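You operate a simulated robot arm through the tools that you are given. There is no shell and no other tool. Be economical: measure what you need, move in short steps, check, and stop when the job is done.

You run a simulated two-armed robot. Do the job below in one go: nothing can be reset, and whatever is moved stays where it is left.

TASK
Glue the core's middle, lay the maple ply on it across the grain, square it and clamp it.
Fine: glue from the tray; the brush goes back where it stood. Set down upright: glue brush. A coat counts when it lies all over at full strength: go over it till it gets no stronger.

It is judged by the outcome, as a careful person would: the job done as asked, and still so three seconds after it is handed in. It fails if anything else is knocked over, pushed out of place, dropped, spilled or broken.

THE ROBOT
Two 7-joint arms with two-finger parallel grippers on one trunk, on a base that drives. Base frame: it is fixed to the floor where the robot stands at the start and does not move with it; the origin is under the middle of the robot, x ahead of it, y to its left, z up. Units: m, rad, N and s.
The left shoulder is at the start at [0.06, 0.189, 1.203], the right one opposite. With the tool pointing down near the work surface each hand reaches from about 0.1 to 0.64 m from the robot's upright axis, wherever it stands, measured 20 degrees to its own side. Places, roughly: glue tray [0.5, -0.1, 0.8]; lay-up clamp [0.4, -0.2, 1]; top of the lay-up frame [0.3, -0.2, 0.8]. Payload 3.43 kg a hand.
Tool frame (each hand has its own): the origin (TCP) lies between the finger pads and is the grasp point; the fingertips stand 0.03 m ahead of it; z points along the fingers, y is the line along which they close. The gripper opens to 0.094 m. The fingers are 0.028 m wide and 0.01 m thick; the gripper's body (0.05 by 0.096 m) begins 0.055 m behind the TCP.
Orientation is that of the tool frame in the base frame, as a unit quaternion [x, y, z, w]. With the fingers straight down and closing along the base's y, the tool's x points along the base's -x, its y along +y and its z along -z.

THE INTERFACE
- The arms move only by the tool move_arm. It takes "left_increments", "right_increments" or both (then of equal length, played together; a hand with none holds still); each is a list that holds one entry, the list of rows, each a list of 7 numbers: the gripper command, from -1 (shut) to 1 (fully open), values between in proportion, then the shift along the tool's x, y, z in m, then the turn, a rotation vector about the tool's x, y, z in rad. In form: [[[claw, dx, dy, dz, ax, ay, az], ...]]. A call has 1 to 20 rows; each row shifts and turns the commanded pose from where the row before left it, along the tool's axes as they then stand. Rows are played at 5 a second. More than 0.05 m and 0.15 rad between two rows, or a gripper value outside its range, and nothing of the call is played. A pose out of reach is approached as far as the arm can. The call stops where the force on the tool passes 40 N (or 10 N more than at its start, if that is more) or the arm is blocked; 0.2 s more then pass. Each finger travels about 0.153 m/s and halts on what it meets, pressing with about 31 N; the grip force reading is that of the motor and also rises with nothing between the fingers. The clock runs only during rows and for 0.2 s after the last one: add rows that do not move to give the fingers time. It gives the time, the measured TCP pose, the force on the tool (base axes), the opening and the grip force at its end, in the units of the frame above (readings bear some noise), with the torque about the TCP (base axes, N m) and any sound that the robot's microphone picked up, and new pictures: "show" is both (left out), scene, wrist or none (wrist: the cameras of the hands that moved).
- Cameras (640 x 400 px; columns grow to the right, rows downward): "scene" is now at [-0.0093, -0.0414, 1.7362]; the picture's right is [-0.64, -0.77, 0.00], its down [-0.67, 0.56, -0.48] and it looks along [0.37, -0.31, -0.88] (base axes); focal length 276 px, centre (320, 200). "left" rides on the left gripper at [0.076, -0.014, -0.102] in its tool frame; the picture's right is [0.18, 0.98, 0.00], its down [-0.75, 0.14, -0.64] and it looks along [-0.63, 0.12, 0.77] (tool axes); focal length 243 px, centre (320, 200). "right" rides on the right gripper at [0.076, 0.014, -0.102] in its tool frame; the picture's right is [-0.18, 0.98, 0.00], its down [-0.75, -0.14, -0.64] and it looks along [-0.63, -0.12, 0.77] (tool axes); focal length 243 px, centre (320, 200). There is no depth. A picture from a camera that has moved, and an enlarged one, comes with that camera's place and axes in the base frame and with its lens.
- lift_body(by): slides the trunk up (or, below 0, down) by that many m; the arms and the scene camera ride with it, the base frame stays. It gives what a move gives, with no picture.
- drive_base(legs): drives the robot by 1 to 6 legs, each [ahead, left, turn to the left] in m, m and rad, along the robot's own axes; the way and the turn of a leg run together, so that a leg with both is an arc; at most 1.5 m and 3.142 rad a leg. The arms and the cameras ride along, it lands a little off, and it stops where it bumps. It gives what a move gives, and a new picture of the scene camera.
- head_to(pan, tilt): turns the head with the scene camera to pan (to the left, within 1.501 rad either way) and tilt (down, from -0.506 to 1.204), counted from straight ahead of the robot. It gives what a move gives, and a new picture of the scene camera.
- enlarge(camera, box): a new picture of the part [left, top, right, bottom] of that camera's present view, enlarged. The clock stands still meanwhile.
- finish_job(): hands the job in; it is judged then, once.

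Go step by step. Nothing tells you exact positions but the pictures and the camera data: compare them with the known pose of the tool, close in by small moves and look again before you grip or let go. The budget is 120 turns and 260 pictures, counting those below and the enlarged ones. Unless the task says otherwise, let go and move clear before handing in, and close with one line.

The tools are called after "Emit:" as name(argument=value, ...) on one line, values as JSON. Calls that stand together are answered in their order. move_arm: Moves the arms, as the interface text tells. Its arguments: {"type":"object","properties":{"left_increments":{"type":"array"},"right_increments":{"type":"array"},"show":{"type":"string","enum":["both","scene","wrist","none"]}},"required":[]} The other tools are called the same way: lift_body (by) slides the trunk up or down; drive_base (legs) drives the base; head_to (pan, tilt) turns the head that bears the scene camera; enlarge (camera, box) takes an enlarged picture of a part of a camera's view; finish_job () hands the job in.

At the start:

```text
time_s: 0.0
left_tool_pos: [0.2833, -0.0408, 1.2432]
left_tool_rot: [0.0, 1.0, -0.001, 0.0]
left_ft_force: [0.0, 0.1, -0.7]
left_ft_torque: [0.03, -0.01, 0.04]
left_finger_gap: 0.094
left_gripper_force: 0.1
right_tool_pos: [0.2572, -0.3235, 1.1802]
right_tool_rot: [0.0, 1.0, 0.0, 0.0]
right_ft_force: [-0.7, -0.8, 0.2]
right_ft_torque: [0.0, 0.01, -0.04]
right_finger_gap: 0.094
right_gripper_force: 0.0
trunk travel left (down, up): [-0.875, 0.115]
robot x, y, heading: [0.0022, -0.0006, 0.003]
head pan, tilt: [-0.695, 1.068]
```

scene: 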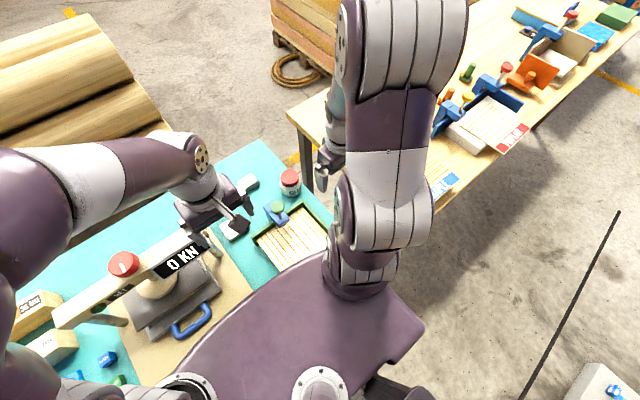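
right: 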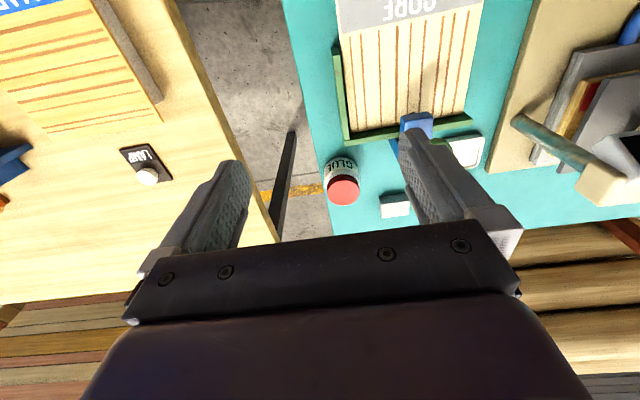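
left: 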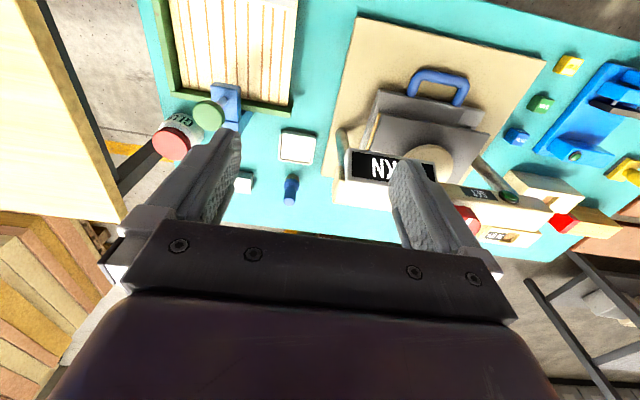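

The view is partly blocked by the arms, with the core in its frame, the clamp, the glue tray and the brush somewhere at front right. I'll look around by head and enlarged pictures first.

Emit:
enlarge(camera="scene", box=[0, 130, 340, 400])

Emit:
enlarge(camera="left", box=[120, 0, 640, 260])

Emit:
enlarge(camera="right", box=[0, 0, 640, 240])

```text
1.48 times, centred on (170, 265) of scene
camera zoom: at [-0.0093, -0.0414, 1.7362], right [-0.64, -0.77, 0.0], down [-0.67, 0.56, -0.48], along [0.37, -0.31, -0.88], focal length 409 px, centre (542, 104)
```

zoom: 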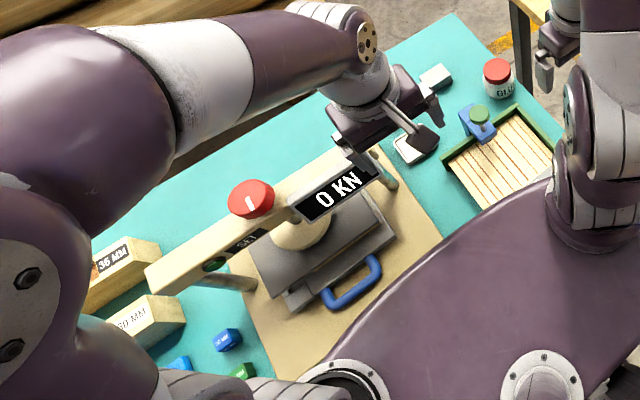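

```text
1.23 times, centred on (380, 130) of left
camera zoom: at [0.206, -0.0547, 1.3445], right [-0.18, 0.98, 0.0], down [0.75, 0.14, 0.64], along [0.63, 0.12, -0.77], focal length 299 px, centre (246, 286)
```

zoom: 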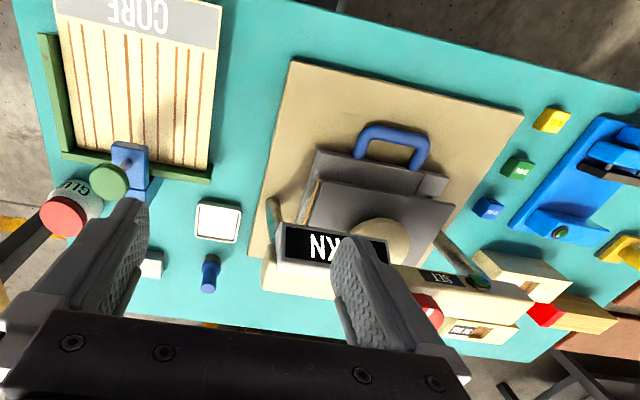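

```text
1.00 times, centred on (320, 120) of right (not enlarged: the box is as wide or as high as the picture)
camera zoom: at [0.1816, -0.3087, 1.2824], right [0.18, 0.98, 0.0], down [0.75, -0.14, 0.64], along [0.63, -0.12, -0.77], focal length 243 px, centre (320, 280)
```

zoom: 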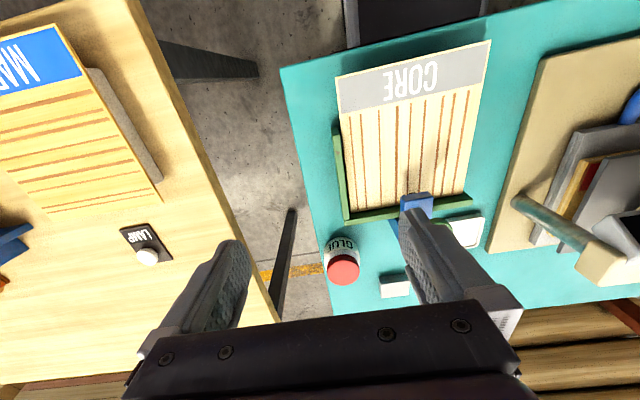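

The teal bench holds the core in a green corner frame with a blue clamp, the tray, and a brush beyond it. The ply seems to be on the wooden table to the right. I'll turn the head to see it.

Emit:
head_to(pan=-1.3, tilt=0.75)

Emit:
head_to(pan=-0.25, tilt=1.0)

```text
time_s: 1.0
left_tool_pos: [0.2829, -0.0414, 1.2434]
left_tool_rot: [0.0, 1.0, 0.0, 0.0]
left_ft_force: [0.2, 0.1, -0.7]
left_ft_torque: [0.0, -0.02, 0.03]
left_finger_gap: 0.094
left_gripper_force: 0.0
right_tool_pos: [0.2578, -0.3225, 1.18]
right_tool_rot: [0.0, 1.0, 0.0, 0.001]
right_ft_force: [-0.1, 0.2, 0.7]
right_ft_torque: [0.02, 0.02, 0.0]
right_finger_gap: 0.0939
right_gripper_force: 0.1
trunk travel left (down, up): [-0.875, 0.115]
robot x, y, heading: [0.0048, -0.0008, 0.001]
head pan, tilt: [-1.3, 0.75]
camera scene: at [-0.0372, -0.0794, 1.7599], right [-0.96, -0.27, 0.0], down [-0.18, 0.66, -0.73], along [0.2, -0.7, -0.68], focal length 276 px, centre (320, 200)
```

scene: 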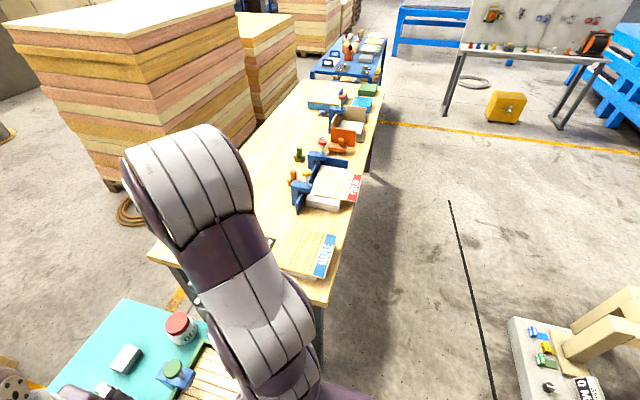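

```text
time_s: 2.3
left_tool_pos: [0.2818, -0.0409, 1.2432]
left_tool_rot: [-0.001, 1.0, -0.001, 0.0]
left_ft_force: [-1.1, 0.2, 0.0]
left_ft_torque: [0.0, -0.03, -0.01]
left_finger_gap: 0.094
left_gripper_force: 0.1
right_tool_pos: [0.2569, -0.322, 1.1805]
right_tool_rot: [0.001, 1.0, 0.0, 0.0]
right_ft_force: [0.3, 1.1, 0.0]
right_ft_torque: [0.0, -0.01, -0.01]
right_finger_gap: 0.0941
right_gripper_force: 0.0
trunk travel left (down, up): [-0.875, 0.115]
robot x, y, heading: [-0.0012, -0.0023, 0.003]
head pan, tilt: [-0.25, 1.0]
camera scene: at [0.0081, -0.0169, 1.7408], right [-0.25, -0.97, 0.0], down [-0.82, 0.21, -0.54], along [0.52, -0.13, -0.84], focal length 276 px, centre (320, 200)
```

scene: 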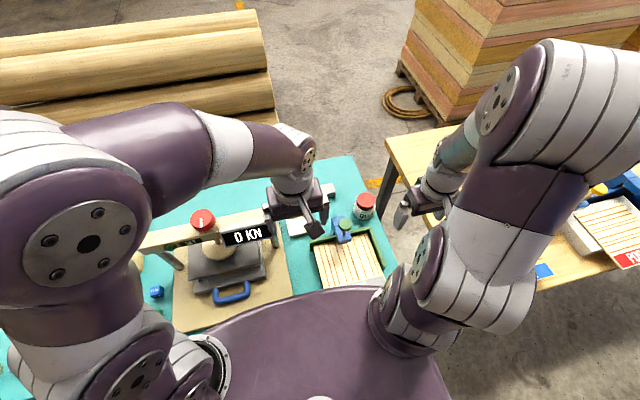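

The maple sheet lies on the wooden table at about (0.15, -0.75). I'll move the left hand out of the view and use the right hand's camera to look over the maple.

Emit:
move_arm(left_increments=[[[1, 0, 0.05, 0, 0, 0, 0], [1, 0, 0.05, 0, 0, 0, 0], [1, 0, 0.05, 0, 0, 0, 0], [1, 0, 0.05, 0, 0, 0, 0], [1, 0, 0.05, 0, 0, 0, 0]]], right_increments=[[[1, 0.02, -0.05, 0, 0, 0, 0], [1, 0.02, -0.05, 0, 0, 0, 0], [1, 0.02, -0.05, 0, 0, 0, 0], [1, 0.02, -0.05, 0, 0, 0, 0], [1, 0, 0, 0, 0, 0, 0]]], show="both")

```text
refused: row 1 steps farther than a row can; nothing moved
```

Emit:
move_arm(left_increments=[[[1, 0, 0.04, 0, 0, 0, 0], [1, 0, 0.04, 0, 0, 0, 0], [1, 0, 0.04, 0, 0, 0, 0], [1, 0, 0.04, 0, 0, 0, 0], [1, 0, 0.04, 0, 0, 0, 0], [1, 0, 0.04, 0, 0, 0, 0]]], right_increments=[[[1, 0.02, -0.04, 0, 0, 0, 0], [1, 0.02, -0.04, 0, 0, 0, 0], [1, 0.02, -0.04, 0, 0, 0, 0], [1, 0.02, -0.04, 0, 0, 0, 0], [1, 0, -0.04, 0, 0, 0, 0], [1, 0, 0, 0, 0, 0, 0]]], show="both")

```text
time_s: 3.7
left_tool_pos: [0.2847, 0.201, 1.2422]
left_tool_rot: [0.0, 1.0, 0.0, 0.0]
left_ft_force: [0.7, 0.1, 0.1]
left_ft_torque: [-0.07, 0.0, -0.04]
left_finger_gap: 0.0938
left_gripper_force: 0.1
right_tool_pos: [0.1754, -0.5216, 1.1821]
right_tool_rot: [0.0, 1.0, -0.001, 0.0]
right_ft_force: [0.0, 0.6, -0.1]
right_ft_torque: [0.0, 0.01, -0.02]
right_finger_gap: 0.0939
right_gripper_force: 0.1
trunk travel left (down, up): [-0.875, 0.115]
robot x, y, heading: [-0.0024, -0.0006, -0.002]
head pan, tilt: [-0.25, 1.0]
camera scene: at [0.0088, -0.0152, 1.7408], right [-0.25, -0.97, 0.0], down [-0.82, 0.21, -0.54], along [0.52, -0.13, -0.84], focal length 276 px, centre (320, 200)
camera right: at [0.1, -0.5072, 1.2851], right [0.18, 0.98, 0.0], down [0.75, -0.14, 0.64], along [0.63, -0.12, -0.77], focal length 243 px, centre (320, 200)
camera left: at [0.208, 0.1856, 1.343], right [-0.18, 0.98, 0.0], down [0.75, 0.14, 0.64], along [0.63, 0.12, -0.77], focal length 243 px, centre (320, 200)
```

scene: 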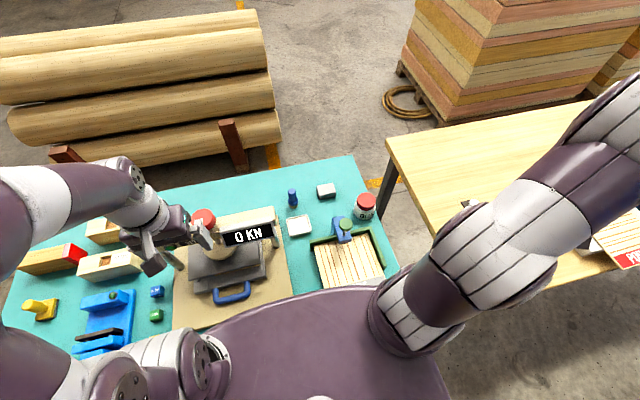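
right: 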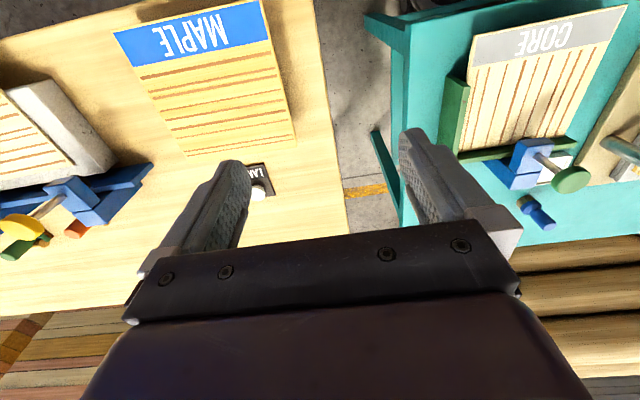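
left: 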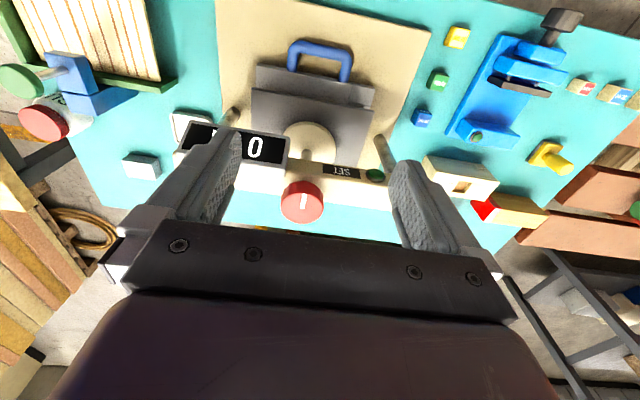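

The maple's grain lines run along y and the core's along x, so the sheet can be carried over unturned. I'll look at its edge and the frame in detail.

Emit:
enlarge(camera="right", box=[80, 0, 340, 210])

Emit:
enlarge(camera="right", box=[360, 0, 640, 240])

Emit:
enlarge(camera="scene", box=[260, 160, 420, 300])

```text
1.90 times, centred on (210, 105) of right
camera zoom: at [0.1, -0.5072, 1.2851], right [0.18, 0.98, 0.0], down [0.75, -0.14, 0.64], along [0.63, -0.12, -0.77], focal length 462 px, centre (530, 381)
```

zoom: 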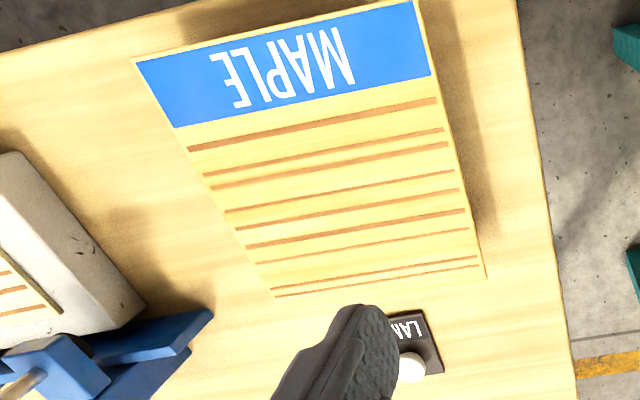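

```text
1.67 times, centred on (500, 120) of right
camera zoom: at [0.1, -0.5072, 1.2851], right [0.18, 0.98, 0.0], down [0.75, -0.14, 0.64], along [0.63, -0.12, -0.77], focal length 404 px, centre (20, 333)
```

zoom: 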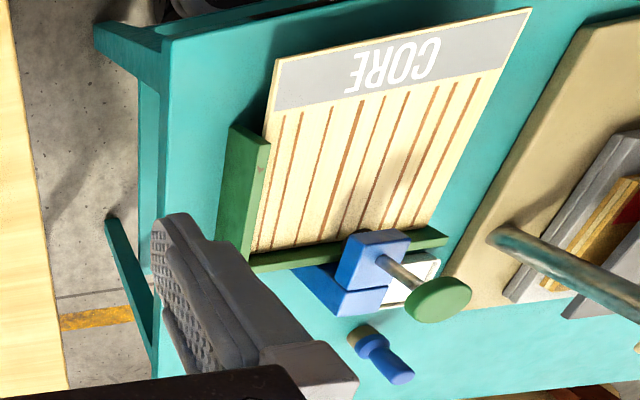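

```text
2.86 times, centred on (340, 230) of scene
camera zoom: at [0.0088, -0.0152, 1.7408], right [-0.25, -0.97, 0.0], down [-0.82, 0.21, -0.54], along [0.52, -0.13, -0.84], focal length 790 px, centre (263, 114)
```

zoom: 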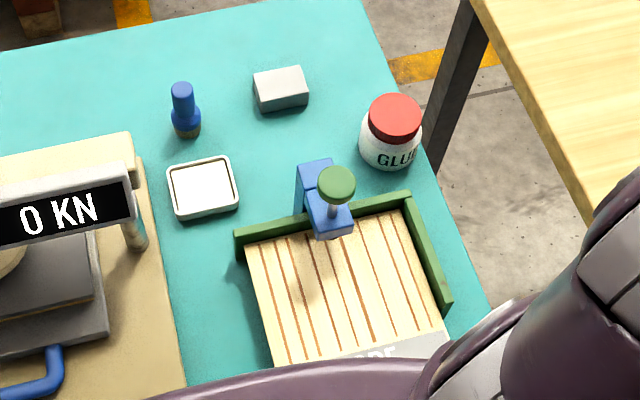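

The brush stands upright near (0.60, -0.05) with its top at about 0.89, and the clamp knob is near (0.368, -0.185, 0.99). I'll bring the right hand above and short of the brush and check.

Emit:
move_arm(right_increments=[[[1, -0.025, 0.0313, 0.007, 0, 0, 0], [1, -0.025, 0.0313, 0.007, 0, 0, 0], [1, -0.025, 0.0313, 0.007, 0, 0, 0], [1, -0.025, 0.0313, 0.007, 0, 0, 0], [1, -0.025, 0.0313, 0.007, 0, 0, 0], [1, -0.025, 0.0313, 0.007, 0, 0, 0], [1, -0.025, 0.0313, 0.007, 0, 0, 0], [1, -0.025, 0.0313, 0.007, 0, 0, 0], [1, -0.025, 0.0313, 0.007, 0, 0, 0], [1, -0.025, 0.0313, 0.007, 0, 0, 0], [1, -0.025, 0.0313, 0.007, 0, 0, 0], [1, -0.025, 0.0313, 0.007, 0, 0, 0], [1, -0.025, 0.0313, 0.007, 0, 0, 0], [1, -0.025, 0.0313, 0.007, 0, 0, 0], [1, -0.025, 0.0313, 0.007, 0, 0, 0], [1, 0, 0, 0, 0, 0, 0]]], show="both")

Emit:
head_to(pan=-1.2, tilt=0.9)

Emit:
enlarge(camera="scene", box=[200, 100, 440, 300])

```text
time_s: 7.1
left_tool_pos: [0.2832, 0.1968, 1.2415]
left_tool_rot: [0.0, 1.0, 0.001, 0.001]
left_ft_force: [0.3, 0.4, 0.0]
left_ft_torque: [-0.01, -0.01, 0.0]
left_finger_gap: 0.0941
left_gripper_force: 0.1
right_tool_pos: [0.5502, -0.0532, 1.0779]
right_tool_rot: [0.0, 1.0, 0.0, 0.0]
right_ft_force: [0.4, -0.3, 0.1]
right_ft_torque: [-0.03, 0.0, -0.01]
right_finger_gap: 0.094
right_gripper_force: 0.0
trunk travel left (down, up): [-0.875, 0.115]
robot x, y, heading: [0.0015, 0.0041, 0.0]
head pan, tilt: [-0.25, 1.0]
camera scene: at [0.0075, -0.0173, 1.7408], right [-0.25, -0.97, 0.0], down [-0.82, 0.21, -0.54], along [0.52, -0.13, -0.84], focal length 276 px, centre (320, 200)
camera right: at [0.4745, -0.0397, 1.1803], right [0.18, 0.98, 0.0], down [0.75, -0.14, 0.64], along [0.63, -0.12, -0.77], focal length 243 px, centre (320, 200)
```

scene: 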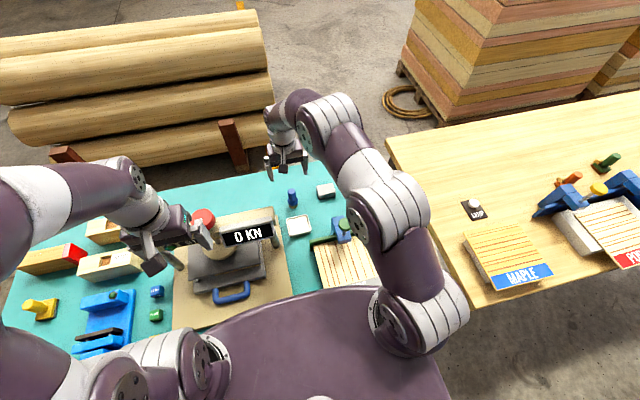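
right: 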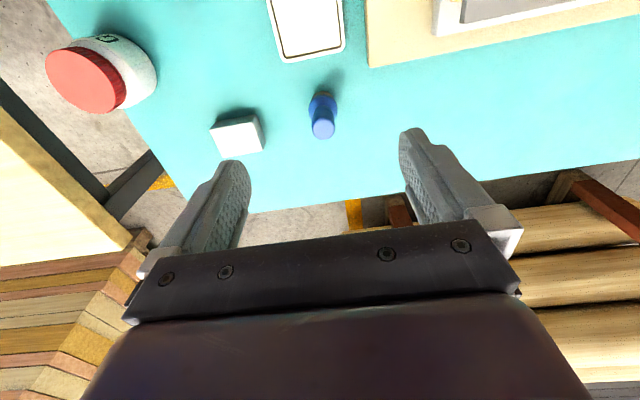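

```text
time_s: 8.3
left_tool_pos: [0.2845, 0.1974, 1.2411]
left_tool_rot: [0.001, 1.0, 0.0, 0.0]
left_ft_force: [-0.2, 0.2, -0.2]
left_ft_torque: [0.0, 0.02, 0.02]
left_finger_gap: 0.0942
left_gripper_force: 0.1
right_tool_pos: [0.5509, -0.0533, 1.0775]
right_tool_rot: [0.0, 1.0, 0.0, 0.001]
right_ft_force: [0.2, -0.5, 0.0]
right_ft_torque: [0.03, -0.02, 0.01]
right_finger_gap: 0.0941
right_gripper_force: 0.0
trunk travel left (down, up): [-0.875, 0.115]
robot x, y, heading: [-0.0004, -0.0006, -0.001]
head pan, tilt: [-1.201, 0.901]
camera scene: at [-0.0322, -0.07, 1.748], right [-0.93, -0.36, 0.0], down [-0.28, 0.73, -0.62], along [0.23, -0.58, -0.78], focal length 276 px, centre (320, 200)
```

scene: 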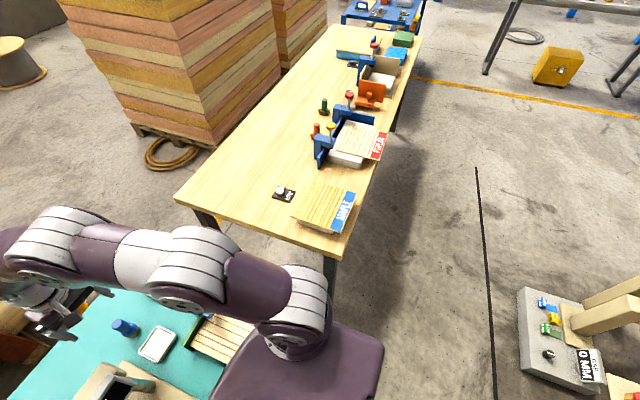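

```text
2.00 times, centred on (320, 200) of scene
camera zoom: at [-0.0322, -0.07, 1.748], right [-0.93, -0.36, 0.0], down [-0.28, 0.73, -0.62], along [0.23, -0.58, -0.78], focal length 553 px, centre (320, 200)
```

zoom: 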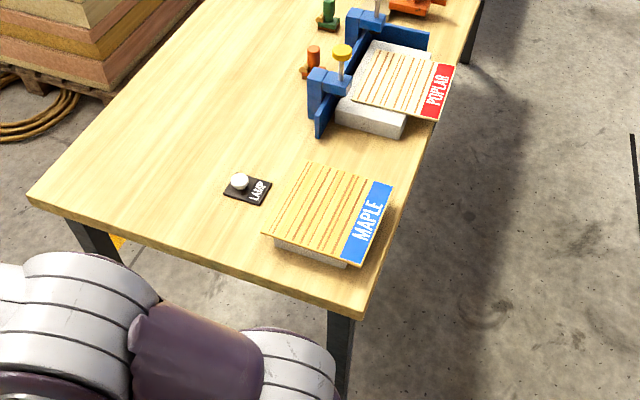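

The maple lies on a grey block with its label end overhanging toward -x, good for a pinch. The brush is at about (0.598, -0.060); I'll lower over it.

Emit:
move_arm(right_increments=[[[1, -0.024, -0.003, 0, 0, 0, 0], [1, -0.023, -0.003, 0, 0, 0, 0], [1, 0, 0, 0.03, 0, 0, 0], [1, 0, 0, 0.03, 0, 0, 0], [1, 0, 0, 0.03, 0, 0, 0], [1, 0, 0, 0.03, 0, 0, 0], [1, 0, 0, 0.03, 0, 0, 0], [1, 0, 0, 0.03, 0, 0, 0], [1, 0, 0, 0.0, 0, 0, 0], [1, 0, 0, 0.0, 0, 0, 0]]], show="both")

Emit:
head_to(pan=-0.25, tilt=0.9)

Emit:
enlarge(camera="scene", box=[220, 140, 420, 290])

```text
time_s: 10.5
left_tool_pos: [0.2848, 0.1978, 1.2402]
left_tool_rot: [-0.001, 1.0, 0.0, -0.001]
left_ft_force: [-0.4, 0.8, -0.6]
left_ft_torque: [0.02, 0.02, 0.0]
left_finger_gap: 0.0942
left_gripper_force: 0.0
right_tool_pos: [0.5911, -0.0598, 0.8929]
right_tool_rot: [0.0, 1.0, 0.0, 0.0]
right_ft_force: [0.0, 0.1, -0.4]
right_ft_torque: [0.01, 0.0, 0.03]
right_finger_gap: 0.0939
right_gripper_force: 0.1
right hand out of reach, approached as far as the arm can: row 2
trunk travel left (down, up): [-0.875, 0.115]
robot x, y, heading: [-0.0011, -0.0011, -0.002]
head pan, tilt: [-1.201, 0.901]
camera scene: at [-0.0318, -0.0699, 1.748], right [-0.93, -0.36, 0.0], down [-0.28, 0.73, -0.62], along [0.22, -0.58, -0.78], focal length 276 px, centre (320, 200)
camera right: at [0.5148, -0.0457, 0.9953], right [0.18, 0.98, 0.0], down [0.75, -0.14, 0.64], along [0.63, -0.12, -0.77], focal length 243 px, centre (320, 200)
```

scene: 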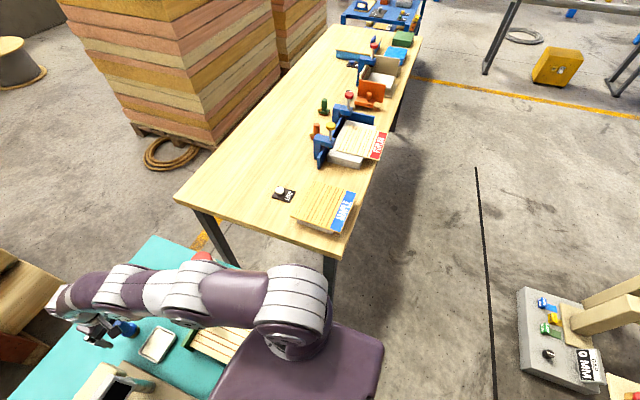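
right: 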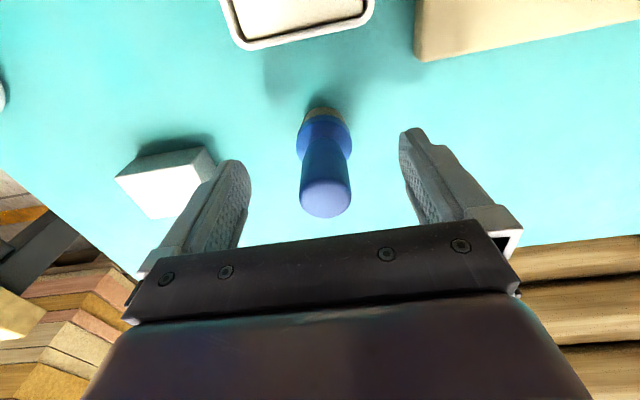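

```text
time_s: 11.8
left_tool_pos: [0.2854, 0.1968, 1.2399]
left_tool_rot: [-0.001, 1.0, 0.0, 0.0]
left_ft_force: [0.0, -0.5, -0.8]
left_ft_torque: [0.03, 0.0, 0.04]
left_finger_gap: 0.0939
left_gripper_force: 0.1
right_tool_pos: [0.5914, -0.0598, 0.8928]
right_tool_rot: [0.001, 1.0, 0.0, 0.0]
right_ft_force: [0.0, 0.2, 0.2]
right_ft_torque: [-0.02, -0.02, 0.02]
right_finger_gap: 0.0939
right_gripper_force: 0.1
trunk travel left (down, up): [-0.875, 0.115]
robot x, y, heading: [0.0001, 0.0014, -0.001]
head pan, tilt: [-0.25, 0.901]
camera scene: at [0.0139, -0.0182, 1.748], right [-0.25, -0.97, 0.0], down [-0.76, 0.19, -0.62], along [0.6, -0.15, -0.78], focal length 276 px, centre (320, 200)
```

scene: 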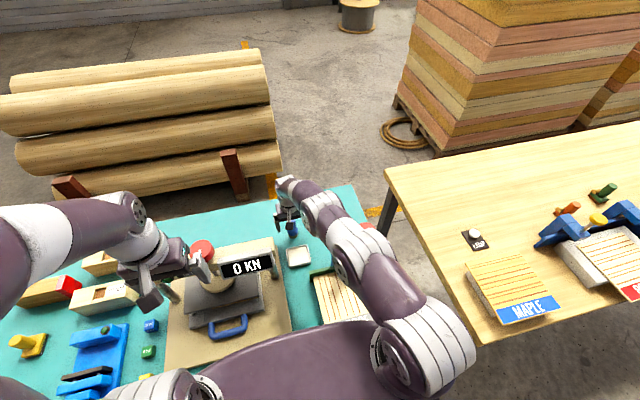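

```text
2.67 times, centred on (320, 215) of scene
camera zoom: at [0.0139, -0.0182, 1.748], right [-0.25, -0.97, 0.0], down [-0.76, 0.19, -0.62], along [0.6, -0.15, -0.78], focal length 737 px, centre (320, 160)
```

zoom: 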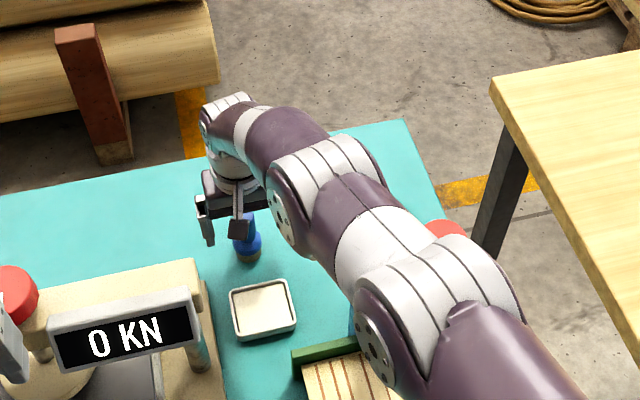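

The fingers straddle the brush with y centred, the brush about 7 mm beyond the TCP in x, which is within the pads. I'll go down a bit and close.

Emit:
move_arm(right_increments=[[[1, 0, 0, 0.013, 0, 0, 0], [1, 0, 0, 0.012, 0, 0, 0], [1, 0, 0, 0, 0, 0, 0], [0, 0, 0, 0, 0, 0, 0], [-0.6, 0, 0, 0, 0, 0, 0], [-1, 0, 0, 0, 0, 0, 0], [-1, 0, 0, 0, 0, 0, 0], [-1, 0, 0, 0, 0, 0, 0]]], show="wrist")

```text
time_s: 13.6
left_tool_pos: [0.2848, 0.1974, 1.2419]
left_tool_rot: [-0.001, 1.0, 0.0, 0.0]
left_ft_force: [-0.1, -0.3, 0.3]
left_ft_torque: [0.01, 0.0, -0.01]
left_finger_gap: 0.0942
left_gripper_force: 0.1
right_tool_pos: [0.5894, -0.0623, 0.8668]
right_tool_rot: [0.0, 1.0, 0.0, 0.0]
right_ft_force: [-0.3, -0.6, 0.4]
right_ft_torque: [0.01, 0.03, -0.01]
right_finger_gap: 0.032
right_gripper_force: 30.8
trunk travel left (down, up): [-0.875, 0.115]
robot x, y, heading: [-0.0022, 0.0, 0.001]
head pan, tilt: [-0.25, 0.901]
camera right: at [0.5144, -0.0477, 0.9692], right [0.18, 0.98, 0.0], down [0.75, -0.14, 0.64], along [0.63, -0.12, -0.77], focal length 243 px, centre (320, 200)
```

right: 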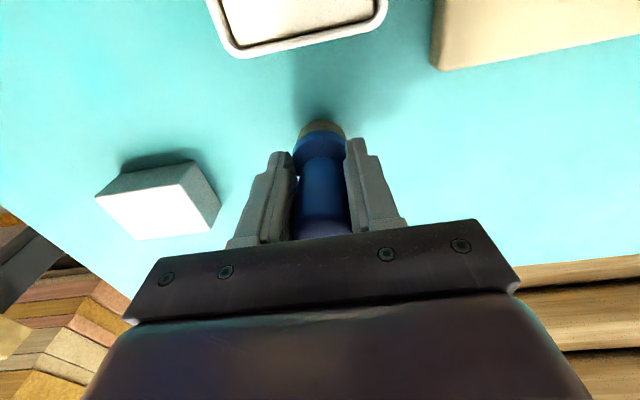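

The brush is held (gap 32 mm), with the grasp pose at about (0.590, -0.061, 0.867). Next I'll lift it and dip it in the tray at (0.503, -0.056).

Emit:
move_arm(right_increments=[[[-1, 0, 0, -0.04, 0, 0, 0], [-1, 0, 0, -0.04, 0, 0, 0], [-1, 0.03, 0, 0, 0, 0, 0], [-1, 0.03, 0.001, 0, 0, 0, 0], [-1, 0.034, 0.001, 0, 0, 0, 0], [-1, 0, 0, 0.03, 0, 0, 0], [-1, 0, 0, 0.015, 0, 0, 0], [-1, 0, 0, 0, 0, 0, 0]]], show="both")

Emit:
enlarge(camera="scene", box=[240, 180, 360, 280])

```text
time_s: 15.4
left_tool_pos: [0.2843, 0.1974, 1.2413]
left_tool_rot: [-0.001, 1.0, 0.0, 0.0]
left_ft_force: [-0.5, 0.3, 0.0]
left_ft_torque: [0.02, -0.02, 0.02]
left_finger_gap: 0.094
left_gripper_force: 0.1
right_tool_pos: [0.4976, -0.0591, 0.9053]
right_tool_rot: [0.0, 1.0, 0.001, 0.0]
right_ft_force: [-0.3, -0.7, -0.7]
right_ft_torque: [-0.02, -0.02, -0.01]
right_finger_gap: 0.032
right_gripper_force: 31.1
trunk travel left (down, up): [-0.875, 0.115]
robot x, y, heading: [0.0008, 0.0018, 0.0]
head pan, tilt: [-0.25, 0.901]
camera scene: at [0.0127, -0.0181, 1.748], right [-0.25, -0.97, 0.0], down [-0.76, 0.19, -0.62], along [0.6, -0.15, -0.78], focal length 276 px, centre (320, 200)
camera right: at [0.4227, -0.0458, 1.007], right [0.18, 0.98, 0.0], down [0.75, -0.14, 0.64], along [0.63, -0.12, -0.77], focal length 243 px, centre (320, 200)
```

scene: 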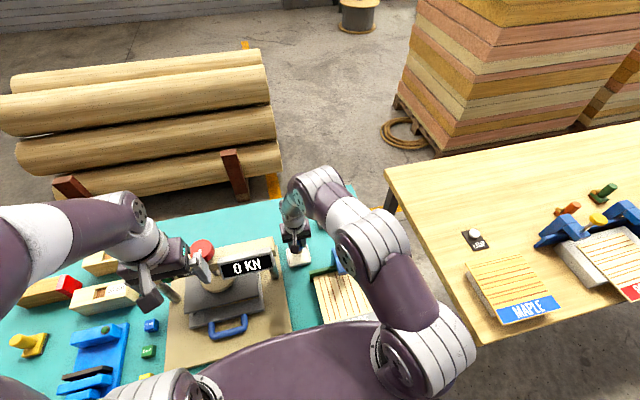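
right: 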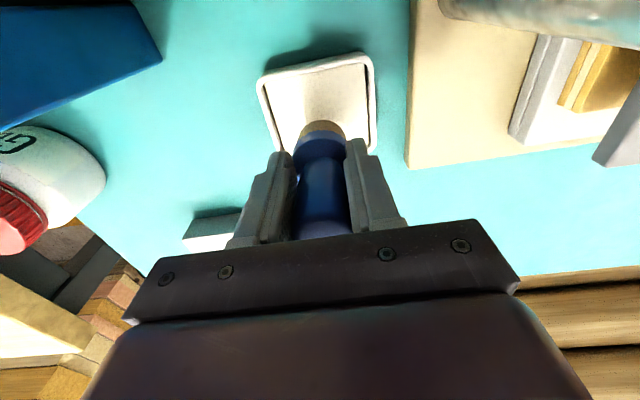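

```text
4.00 times, centred on (300, 230) of scene
camera zoom: at [0.0127, -0.0181, 1.748], right [-0.25, -0.97, 0.0], down [-0.76, 0.19, -0.62], along [0.6, -0.15, -0.78], focal length 1105 px, centre (400, 80)
```

zoom: 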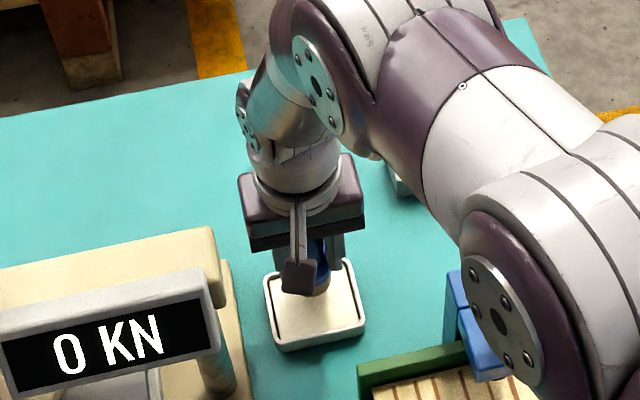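

The brush is over the tray's middle (tray about 8 cm square). I'll lower it gently into the glue and watch the force.

Emit:
move_arm(right_increments=[[[-1, 0.003, 0, 0.015, 0, 0, 0], [-1, 0, 0, 0.01, 0, 0, 0], [-1, 0, 0, 0.003, 0, 0, 0], [-1, 0, 0, 0.003, 0, 0, 0], [-1, 0, 0, 0.0, 0, 0, 0]]], show="wrist")

```text
time_s: 16.2
left_tool_pos: [0.2838, 0.1971, 1.241]
left_tool_rot: [0.001, 1.0, -0.001, 0.0]
left_ft_force: [-0.7, -1.2, 0.0]
left_ft_torque: [-0.02, 0.0, 0.0]
left_finger_gap: 0.0939
left_gripper_force: 0.2
right_tool_pos: [0.4984, -0.0583, 0.8805]
right_tool_rot: [0.0, 1.0, 0.0, 0.006]
right_ft_force: [-3.7, -5.5, 20.6]
right_ft_torque: [-0.36, 0.33, -0.02]
right_finger_gap: 0.0314
right_gripper_force: 31.1
trunk travel left (down, up): [-0.875, 0.115]
robot x, y, heading: [-0.0012, 0.0037, -0.003]
head pan, tilt: [-0.25, 0.901]
stopped in row 4 (right hand): the force on the tool passed its limit at 47 N (the readings are from after the stop); the commanded pose is now the measured one
camera right: at [0.421, -0.0453, 0.9823], right [0.18, 0.98, 0.0], down [0.75, -0.14, 0.65], along [0.64, -0.12, -0.76], focal length 243 px, centre (320, 200)
```

right: 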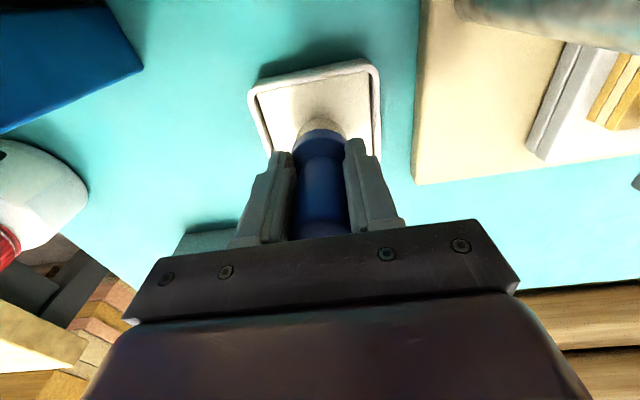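

The bristles have taken glue (they turned pale) and the tray floor is met at TCP z≈0.88. I'll lift and carry the brush around the clamp to above the core.

Emit:
move_arm(right_increments=[[[-1, 0, 0, -0.003, 0, 0, 0], [-1, 0, 0, -0.001, 0, 0, 0], [-1, 0, 0, -0.03, 0, 0, 0], [-1, 0, 0, -0.04, 0, 0, 0], [-1, 0, 0, -0.04, 0, 0, 0], [-1, 0.035, -0.005, 0, 0, 0, 0], [-1, 0.035, -0.005, 0, 0, 0, 0], [-1, 0.035, -0.005, 0, 0, 0, 0], [-1, 0.035, -0.005, 0, 0, 0, 0], [-1, 0.035, -0.005, 0, 0, 0, 0], [-1, 0.035, -0.005, 0, 0, 0, 0], [-1, 0, -0.02, 0, 0, 0, 0], [-1, 0, -0.02, 0, 0, 0, 0], [-1, 0, 0, 0.0, 0, 0, 0]]], show="both")

Emit:
head_to(pan=-0.35, tilt=1.15)

Emit:
enlarge(camera="scene", box=[240, 120, 440, 280])

```text
time_s: 19.2
left_tool_pos: [0.2836, 0.1966, 1.2419]
left_tool_rot: [0.0, 1.0, 0.0, -0.001]
left_ft_force: [0.1, -0.2, 0.8]
left_ft_torque: [-0.03, 0.0, 0.02]
left_finger_gap: 0.0942
left_gripper_force: 0.0
right_tool_pos: [0.2862, -0.1291, 0.9905]
right_tool_rot: [-0.001, 1.0, 0.001, 0.004]
right_ft_force: [-0.7, 0.1, -0.8]
right_ft_torque: [0.02, -0.03, 0.0]
right_finger_gap: 0.0311
right_gripper_force: 31.8
trunk travel left (down, up): [-0.875, 0.115]
robot x, y, heading: [0.0021, -0.001, -0.003]
head pan, tilt: [-0.25, 0.901]
camera scene: at [0.0129, -0.0175, 1.748], right [-0.25, -0.97, 0.0], down [-0.76, 0.19, -0.62], along [0.6, -0.15, -0.78], focal length 276 px, centre (320, 200)
camera right: at [0.2092, -0.116, 1.092], right [0.18, 0.98, 0.0], down [0.75, -0.14, 0.65], along [0.64, -0.12, -0.76], focal length 243 px, centre (320, 200)
```

scene: 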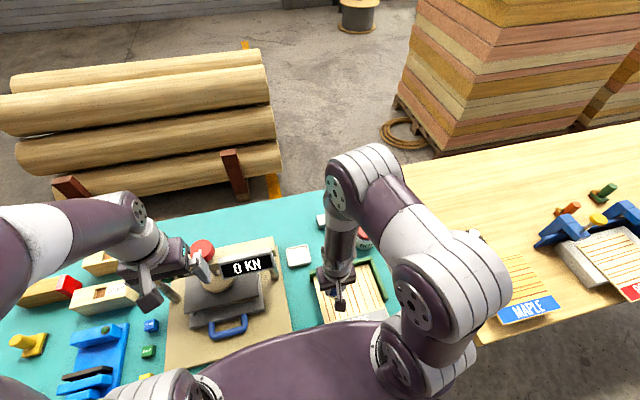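
right: 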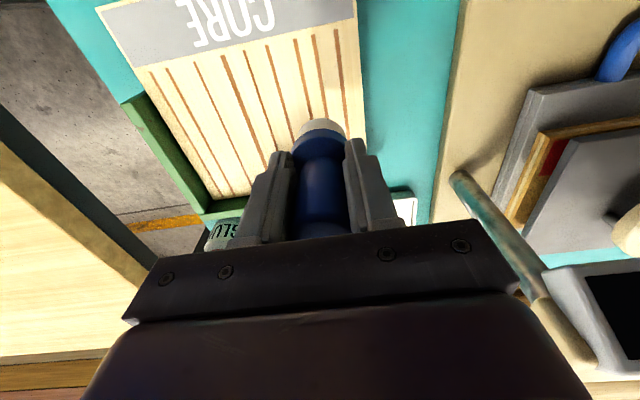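

```text
time_s: 20.0
left_tool_pos: [0.284, 0.1976, 1.2408]
left_tool_rot: [-0.001, 1.0, 0.0, 0.0]
left_ft_force: [-0.6, 0.4, 0.7]
left_ft_torque: [0.03, -0.02, 0.02]
left_finger_gap: 0.0941
left_gripper_force: 0.0
right_tool_pos: [0.2856, -0.1302, 0.9897]
right_tool_rot: [0.0, 1.0, 0.001, 0.004]
right_ft_force: [-0.2, -0.5, -1.5]
right_ft_torque: [0.03, 0.0, 0.0]
right_finger_gap: 0.0309
right_gripper_force: 31.4
trunk travel left (down, up): [-0.875, 0.115]
robot x, y, heading: [0.0028, -0.0032, -0.002]
head pan, tilt: [-0.351, 1.15]
camera scene: at [-0.0032, -0.0201, 1.7311], right [-0.34, -0.94, 0.0], down [-0.86, 0.31, -0.41], along [0.38, -0.14, -0.91], focal length 276 px, centre (320, 200)
```

scene: 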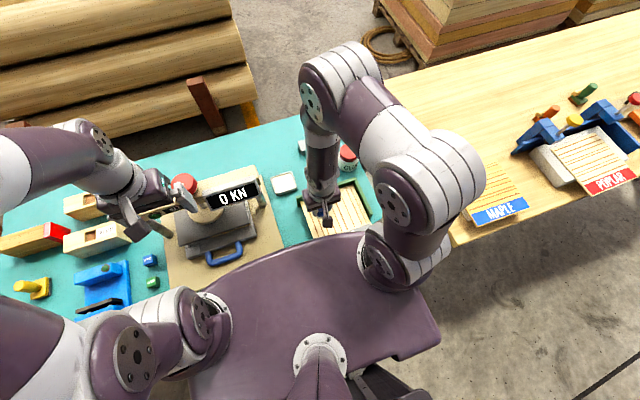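

```text
2.50 times, centred on (340, 200) of scene
camera zoom: at [-0.0032, -0.0201, 1.7311], right [-0.34, -0.94, 0.0], down [-0.86, 0.31, -0.41], along [0.38, -0.14, -0.91], focal length 691 px, centre (270, 200)
```

zoom: 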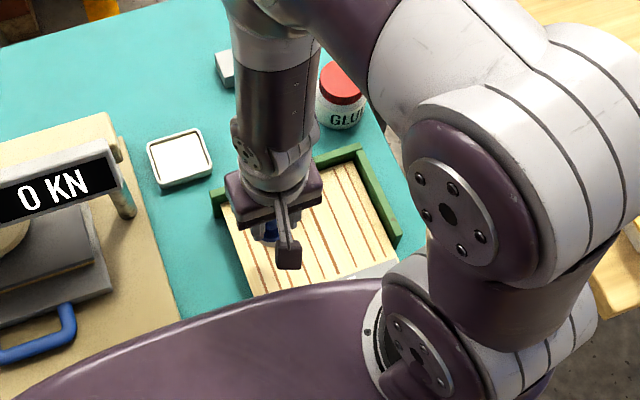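

Combining two views, the core's top is at z≈0.85, spanning x 0.19–0.385 and y -0.09 to -0.29, centre about (0.287, -0.19). I'll bring the brush over the centre and feel down for contact.

Emit:
move_arm(right_increments=[[[-1, 0, -0.03, 0, 0, 0, 0], [-1, 0, -0.03, 0, 0, 0, 0], [-1, 0, 0, 0.02, 0, 0, 0], [-1, 0, 0, 0.015, 0, 0, 0], [-1, 0, 0, 0.005, 0, 0, 0], [-1, 0, 0, 0.003, 0, 0, 0], [-1, 0, 0, 0.0, 0, 0, 0]]], show="wrist")

```text
time_s: 21.6
left_tool_pos: [0.2847, 0.1972, 1.2418]
left_tool_rot: [-0.001, 1.0, 0.0, 0.0]
left_ft_force: [0.1, -0.3, -1.2]
left_ft_torque: [0.02, -0.01, -0.01]
left_finger_gap: 0.0938
left_gripper_force: 0.0
right_tool_pos: [0.2865, -0.1892, 0.9467]
right_tool_rot: [0.0, 1.0, 0.001, 0.005]
right_ft_force: [0.3, 0.1, -1.4]
right_ft_torque: [0.01, -0.02, 0.01]
right_finger_gap: 0.0311
right_gripper_force: 31.2
trunk travel left (down, up): [-0.875, 0.115]
robot x, y, heading: [0.0001, -0.0003, 0.001]
head pan, tilt: [-0.351, 1.15]
camera right: at [0.2105, -0.1753, 1.0491], right [0.18, 0.98, 0.0], down [0.75, -0.14, 0.65], along [0.64, -0.12, -0.76], focal length 243 px, centre (320, 200)
```

right: 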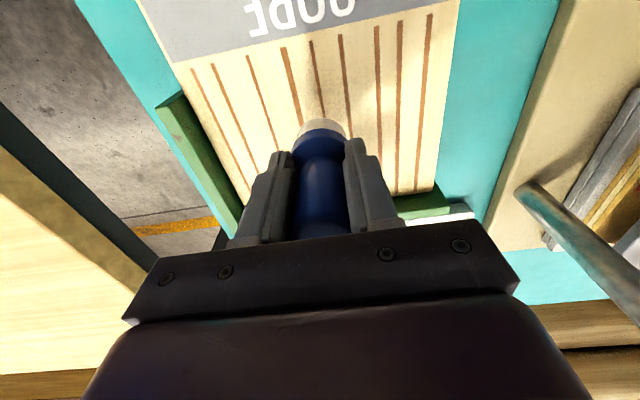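

No contact yet. I'll keep going down in small steps.

Emit:
move_arm(right_increments=[[[-1, 0, 0, 0.004, 0, 0, 0], [-1, 0, 0, 0.004, 0, 0, 0], [-1, 0, 0, 0.0, 0, 0, 0]]], show="none")

```text
time_s: 22.4
left_tool_pos: [0.285, 0.198, 1.2414]
left_tool_rot: [0.0, 1.0, 0.001, -0.001]
left_ft_force: [0.4, -1.4, -1.0]
left_ft_torque: [0.0, -0.02, 0.0]
left_finger_gap: 0.094
left_gripper_force: 0.0
right_tool_pos: [0.2877, -0.1881, 0.9403]
right_tool_rot: [0.0, 1.0, 0.0, 0.005]
right_ft_force: [-0.5, 0.2, -0.5]
right_ft_torque: [-0.01, -0.02, 0.02]
right_finger_gap: 0.0311
right_gripper_force: 31.4
trunk travel left (down, up): [-0.875, 0.115]
robot x, y, heading: [-0.0004, 0.0002, -0.003]
head pan, tilt: [-0.351, 1.15]
```

Emit:
move_arm(right_increments=[[[-1, 0, 0, 0.003, 0, 0, 0], [-1, 0, 0, 0.003, 0, 0, 0], [-1, 0, 0, 0.003, 0, 0, 0], [-1, 0, 0, 0.003, 0, 0, 0], [-1, 0, 0, 0.003, 0, 0, 0], [-1, 0, 0, 0.003, 0, 0, 0], [-1, 0, 0, 0.003, 0, 0, 0], [-1, 0, 0, 0.003, 0, 0, 0], [-1, 0, 0, 0.003, 0, 0, 0], [-1, 0, 0, 0.003, 0, 0, 0], [-1, 0, 0, 0.003, 0, 0, 0], [-1, 0, 0, 0.003, 0, 0, 0]]], show="wrist")

```text
time_s: 24.4
left_tool_pos: [0.2833, 0.1983, 1.2428]
left_tool_rot: [0.001, 1.0, -0.001, 0.002]
left_ft_force: [0.4, -0.6, -0.3]
left_ft_torque: [0.01, 0.02, -0.01]
left_finger_gap: 0.0939
left_gripper_force: 0.0
right_tool_pos: [0.2887, -0.1885, 0.9167]
right_tool_rot: [0.001, 1.0, 0.0, 0.007]
right_ft_force: [-5.8, -3.8, 41.6]
right_ft_torque: [-0.18, 0.46, -0.03]
right_finger_gap: 0.0307
right_gripper_force: 31.2
trunk travel left (down, up): [-0.875, 0.115]
robot x, y, heading: [0.0025, -0.002, -0.002]
head pan, tilt: [-0.351, 1.15]
stopped in row 9 (right hand): the force on the tool passed its limit at 46 N (the readings are from after the stop); the commanded pose is now the measured one
camera right: at [0.2106, -0.1743, 1.0177], right [0.19, 0.98, 0.0], down [0.74, -0.14, 0.65], along [0.64, -0.12, -0.76], focal length 243 px, centre (320, 200)
```

right: 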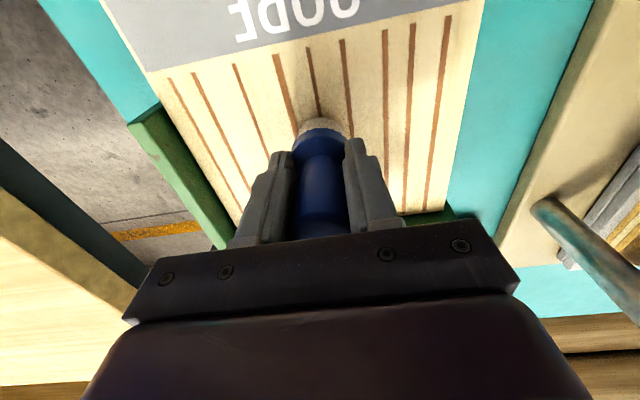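

Contact is at TCP z≈0.918. I'll ease off a little and make a first short stroke to see how glue shows.

Emit:
move_arm(right_increments=[[[-1, 0, 0, -0.002, 0, 0, 0], [-1, 0.01, 0, 0, 0, 0, 0], [-1, 0.01, 0, 0, 0, 0, 0], [-1, 0.01, 0, 0, 0, 0, 0], [-1, 0, 0.015, 0, 0, 0, 0], [-1, -0.015, 0, 0, 0, 0, 0], [-1, -0.015, 0, 0, 0, 0, 0], [-1, 0, 0, 0, 0, 0, 0]]], show="wrist")

Emit:
enlarge(camera="right", box=[160, 0, 500, 220])

```text
time_s: 26.2
left_tool_pos: [0.2833, 0.1977, 1.2409]
left_tool_rot: [0.0, 1.0, 0.0, 0.0]
left_ft_force: [0.4, 0.6, -0.4]
left_ft_torque: [-0.04, -0.04, -0.01]
left_finger_gap: 0.0942
left_gripper_force: 0.0
right_tool_pos: [0.2907, -0.172, 0.9166]
right_tool_rot: [0.0, 1.0, 0.001, 0.007]
right_ft_force: [-2.0, 1.9, 8.7]
right_ft_torque: [0.12, 0.21, -0.01]
right_finger_gap: 0.0309
right_gripper_force: 31.1
trunk travel left (down, up): [-0.875, 0.115]
robot x, y, heading: [0.0002, -0.0017, -0.0]
head pan, tilt: [-0.351, 1.15]
camera right: at [0.2137, -0.1584, 1.0181], right [0.18, 0.98, 0.0], down [0.74, -0.14, 0.65], along [0.64, -0.12, -0.76], focal length 243 px, centre (320, 200)
```

right: 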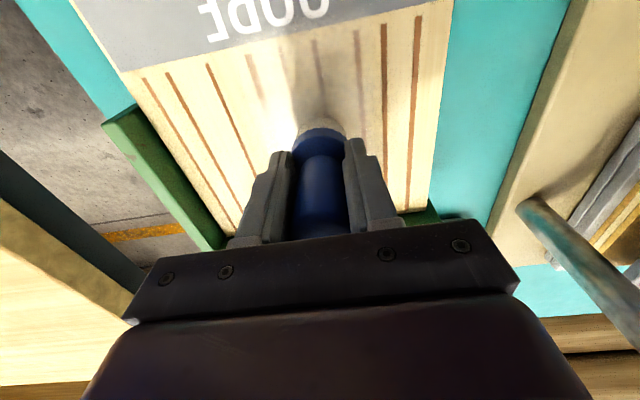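

```text
1.82 times, centred on (330, 110) of right
camera zoom: at [0.2137, -0.1584, 1.0181], right [0.18, 0.98, 0.0], down [0.74, -0.14, 0.65], along [0.64, -0.12, -0.76], focal length 441 px, centre (302, 364)
```

zoom: 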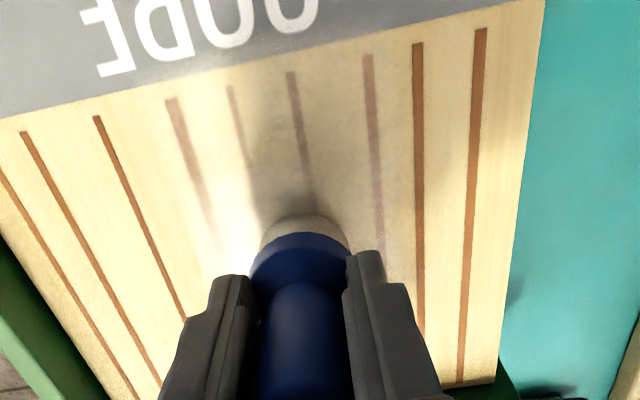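

Glue shows as a pale film dulling the lines. I'll lift and back off to see the patch's extent.

Emit:
move_arm(right_increments=[[[-1, 0, 0, -0.03, 0, 0, 0], [-1, 0.02, 0, -0.03, 0, 0, 0], [-1, 0.04, 0, -0.02, 0, 0, 0], [-1, 0.04, 0, -0.02, 0, 0, 0], [-1, 0.01, 0, 0, 0, 0, 0]]], show="wrist")

Emit:
enlarge(camera="right", box=[200, 20, 460, 220])

```text
time_s: 27.0
left_tool_pos: [0.2843, 0.1969, 1.2412]
left_tool_rot: [0.001, 1.0, 0.0, 0.001]
left_ft_force: [-0.2, -0.5, -0.7]
left_ft_torque: [0.01, -0.01, 0.04]
left_finger_gap: 0.0939
left_gripper_force: 0.0
right_tool_pos: [0.2482, -0.1717, 0.9937]
right_tool_rot: [-0.004, 1.0, 0.002, 0.026]
right_ft_force: [4.2, -1.7, -57.3]
right_ft_torque: [-0.23, -4.7, 0.14]
right_finger_gap: 0.0309
right_gripper_force: 30.8
trunk travel left (down, up): [-0.875, 0.115]
robot x, y, heading: [0.0018, -0.0026, -0.001]
head pan, tilt: [-0.351, 1.15]
stopped in row 4 (right hand): the force on the tool passed its limit at 235 N (the readings are from after the stop); the commanded pose is now the measured one
camera right: at [0.1667, -0.1592, 1.0926], right [0.18, 0.98, 0.02], down [0.72, -0.14, 0.68], along [0.67, -0.11, -0.73], focal length 243 px, centre (320, 200)
```

right: 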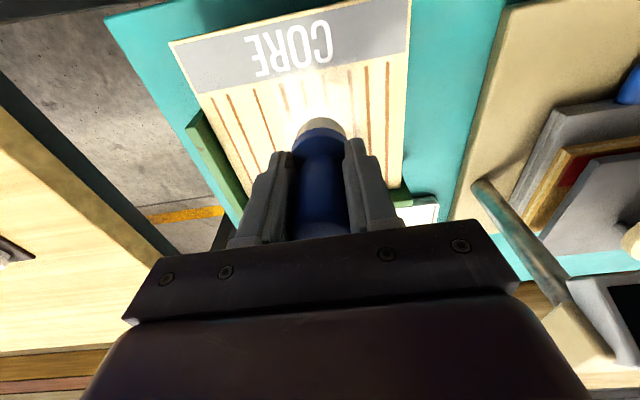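

```text
2.00 times, centred on (330, 120) of right
camera zoom: at [0.1667, -0.1592, 1.0926], right [0.18, 0.98, 0.02], down [0.72, -0.14, 0.68], along [0.67, -0.11, -0.73], focal length 485 px, centre (300, 360)
```

zoom: 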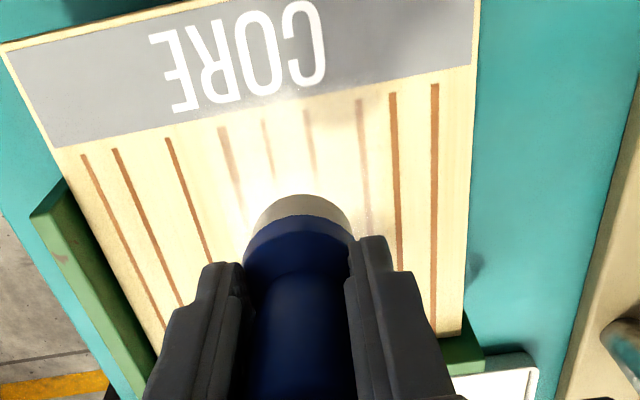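

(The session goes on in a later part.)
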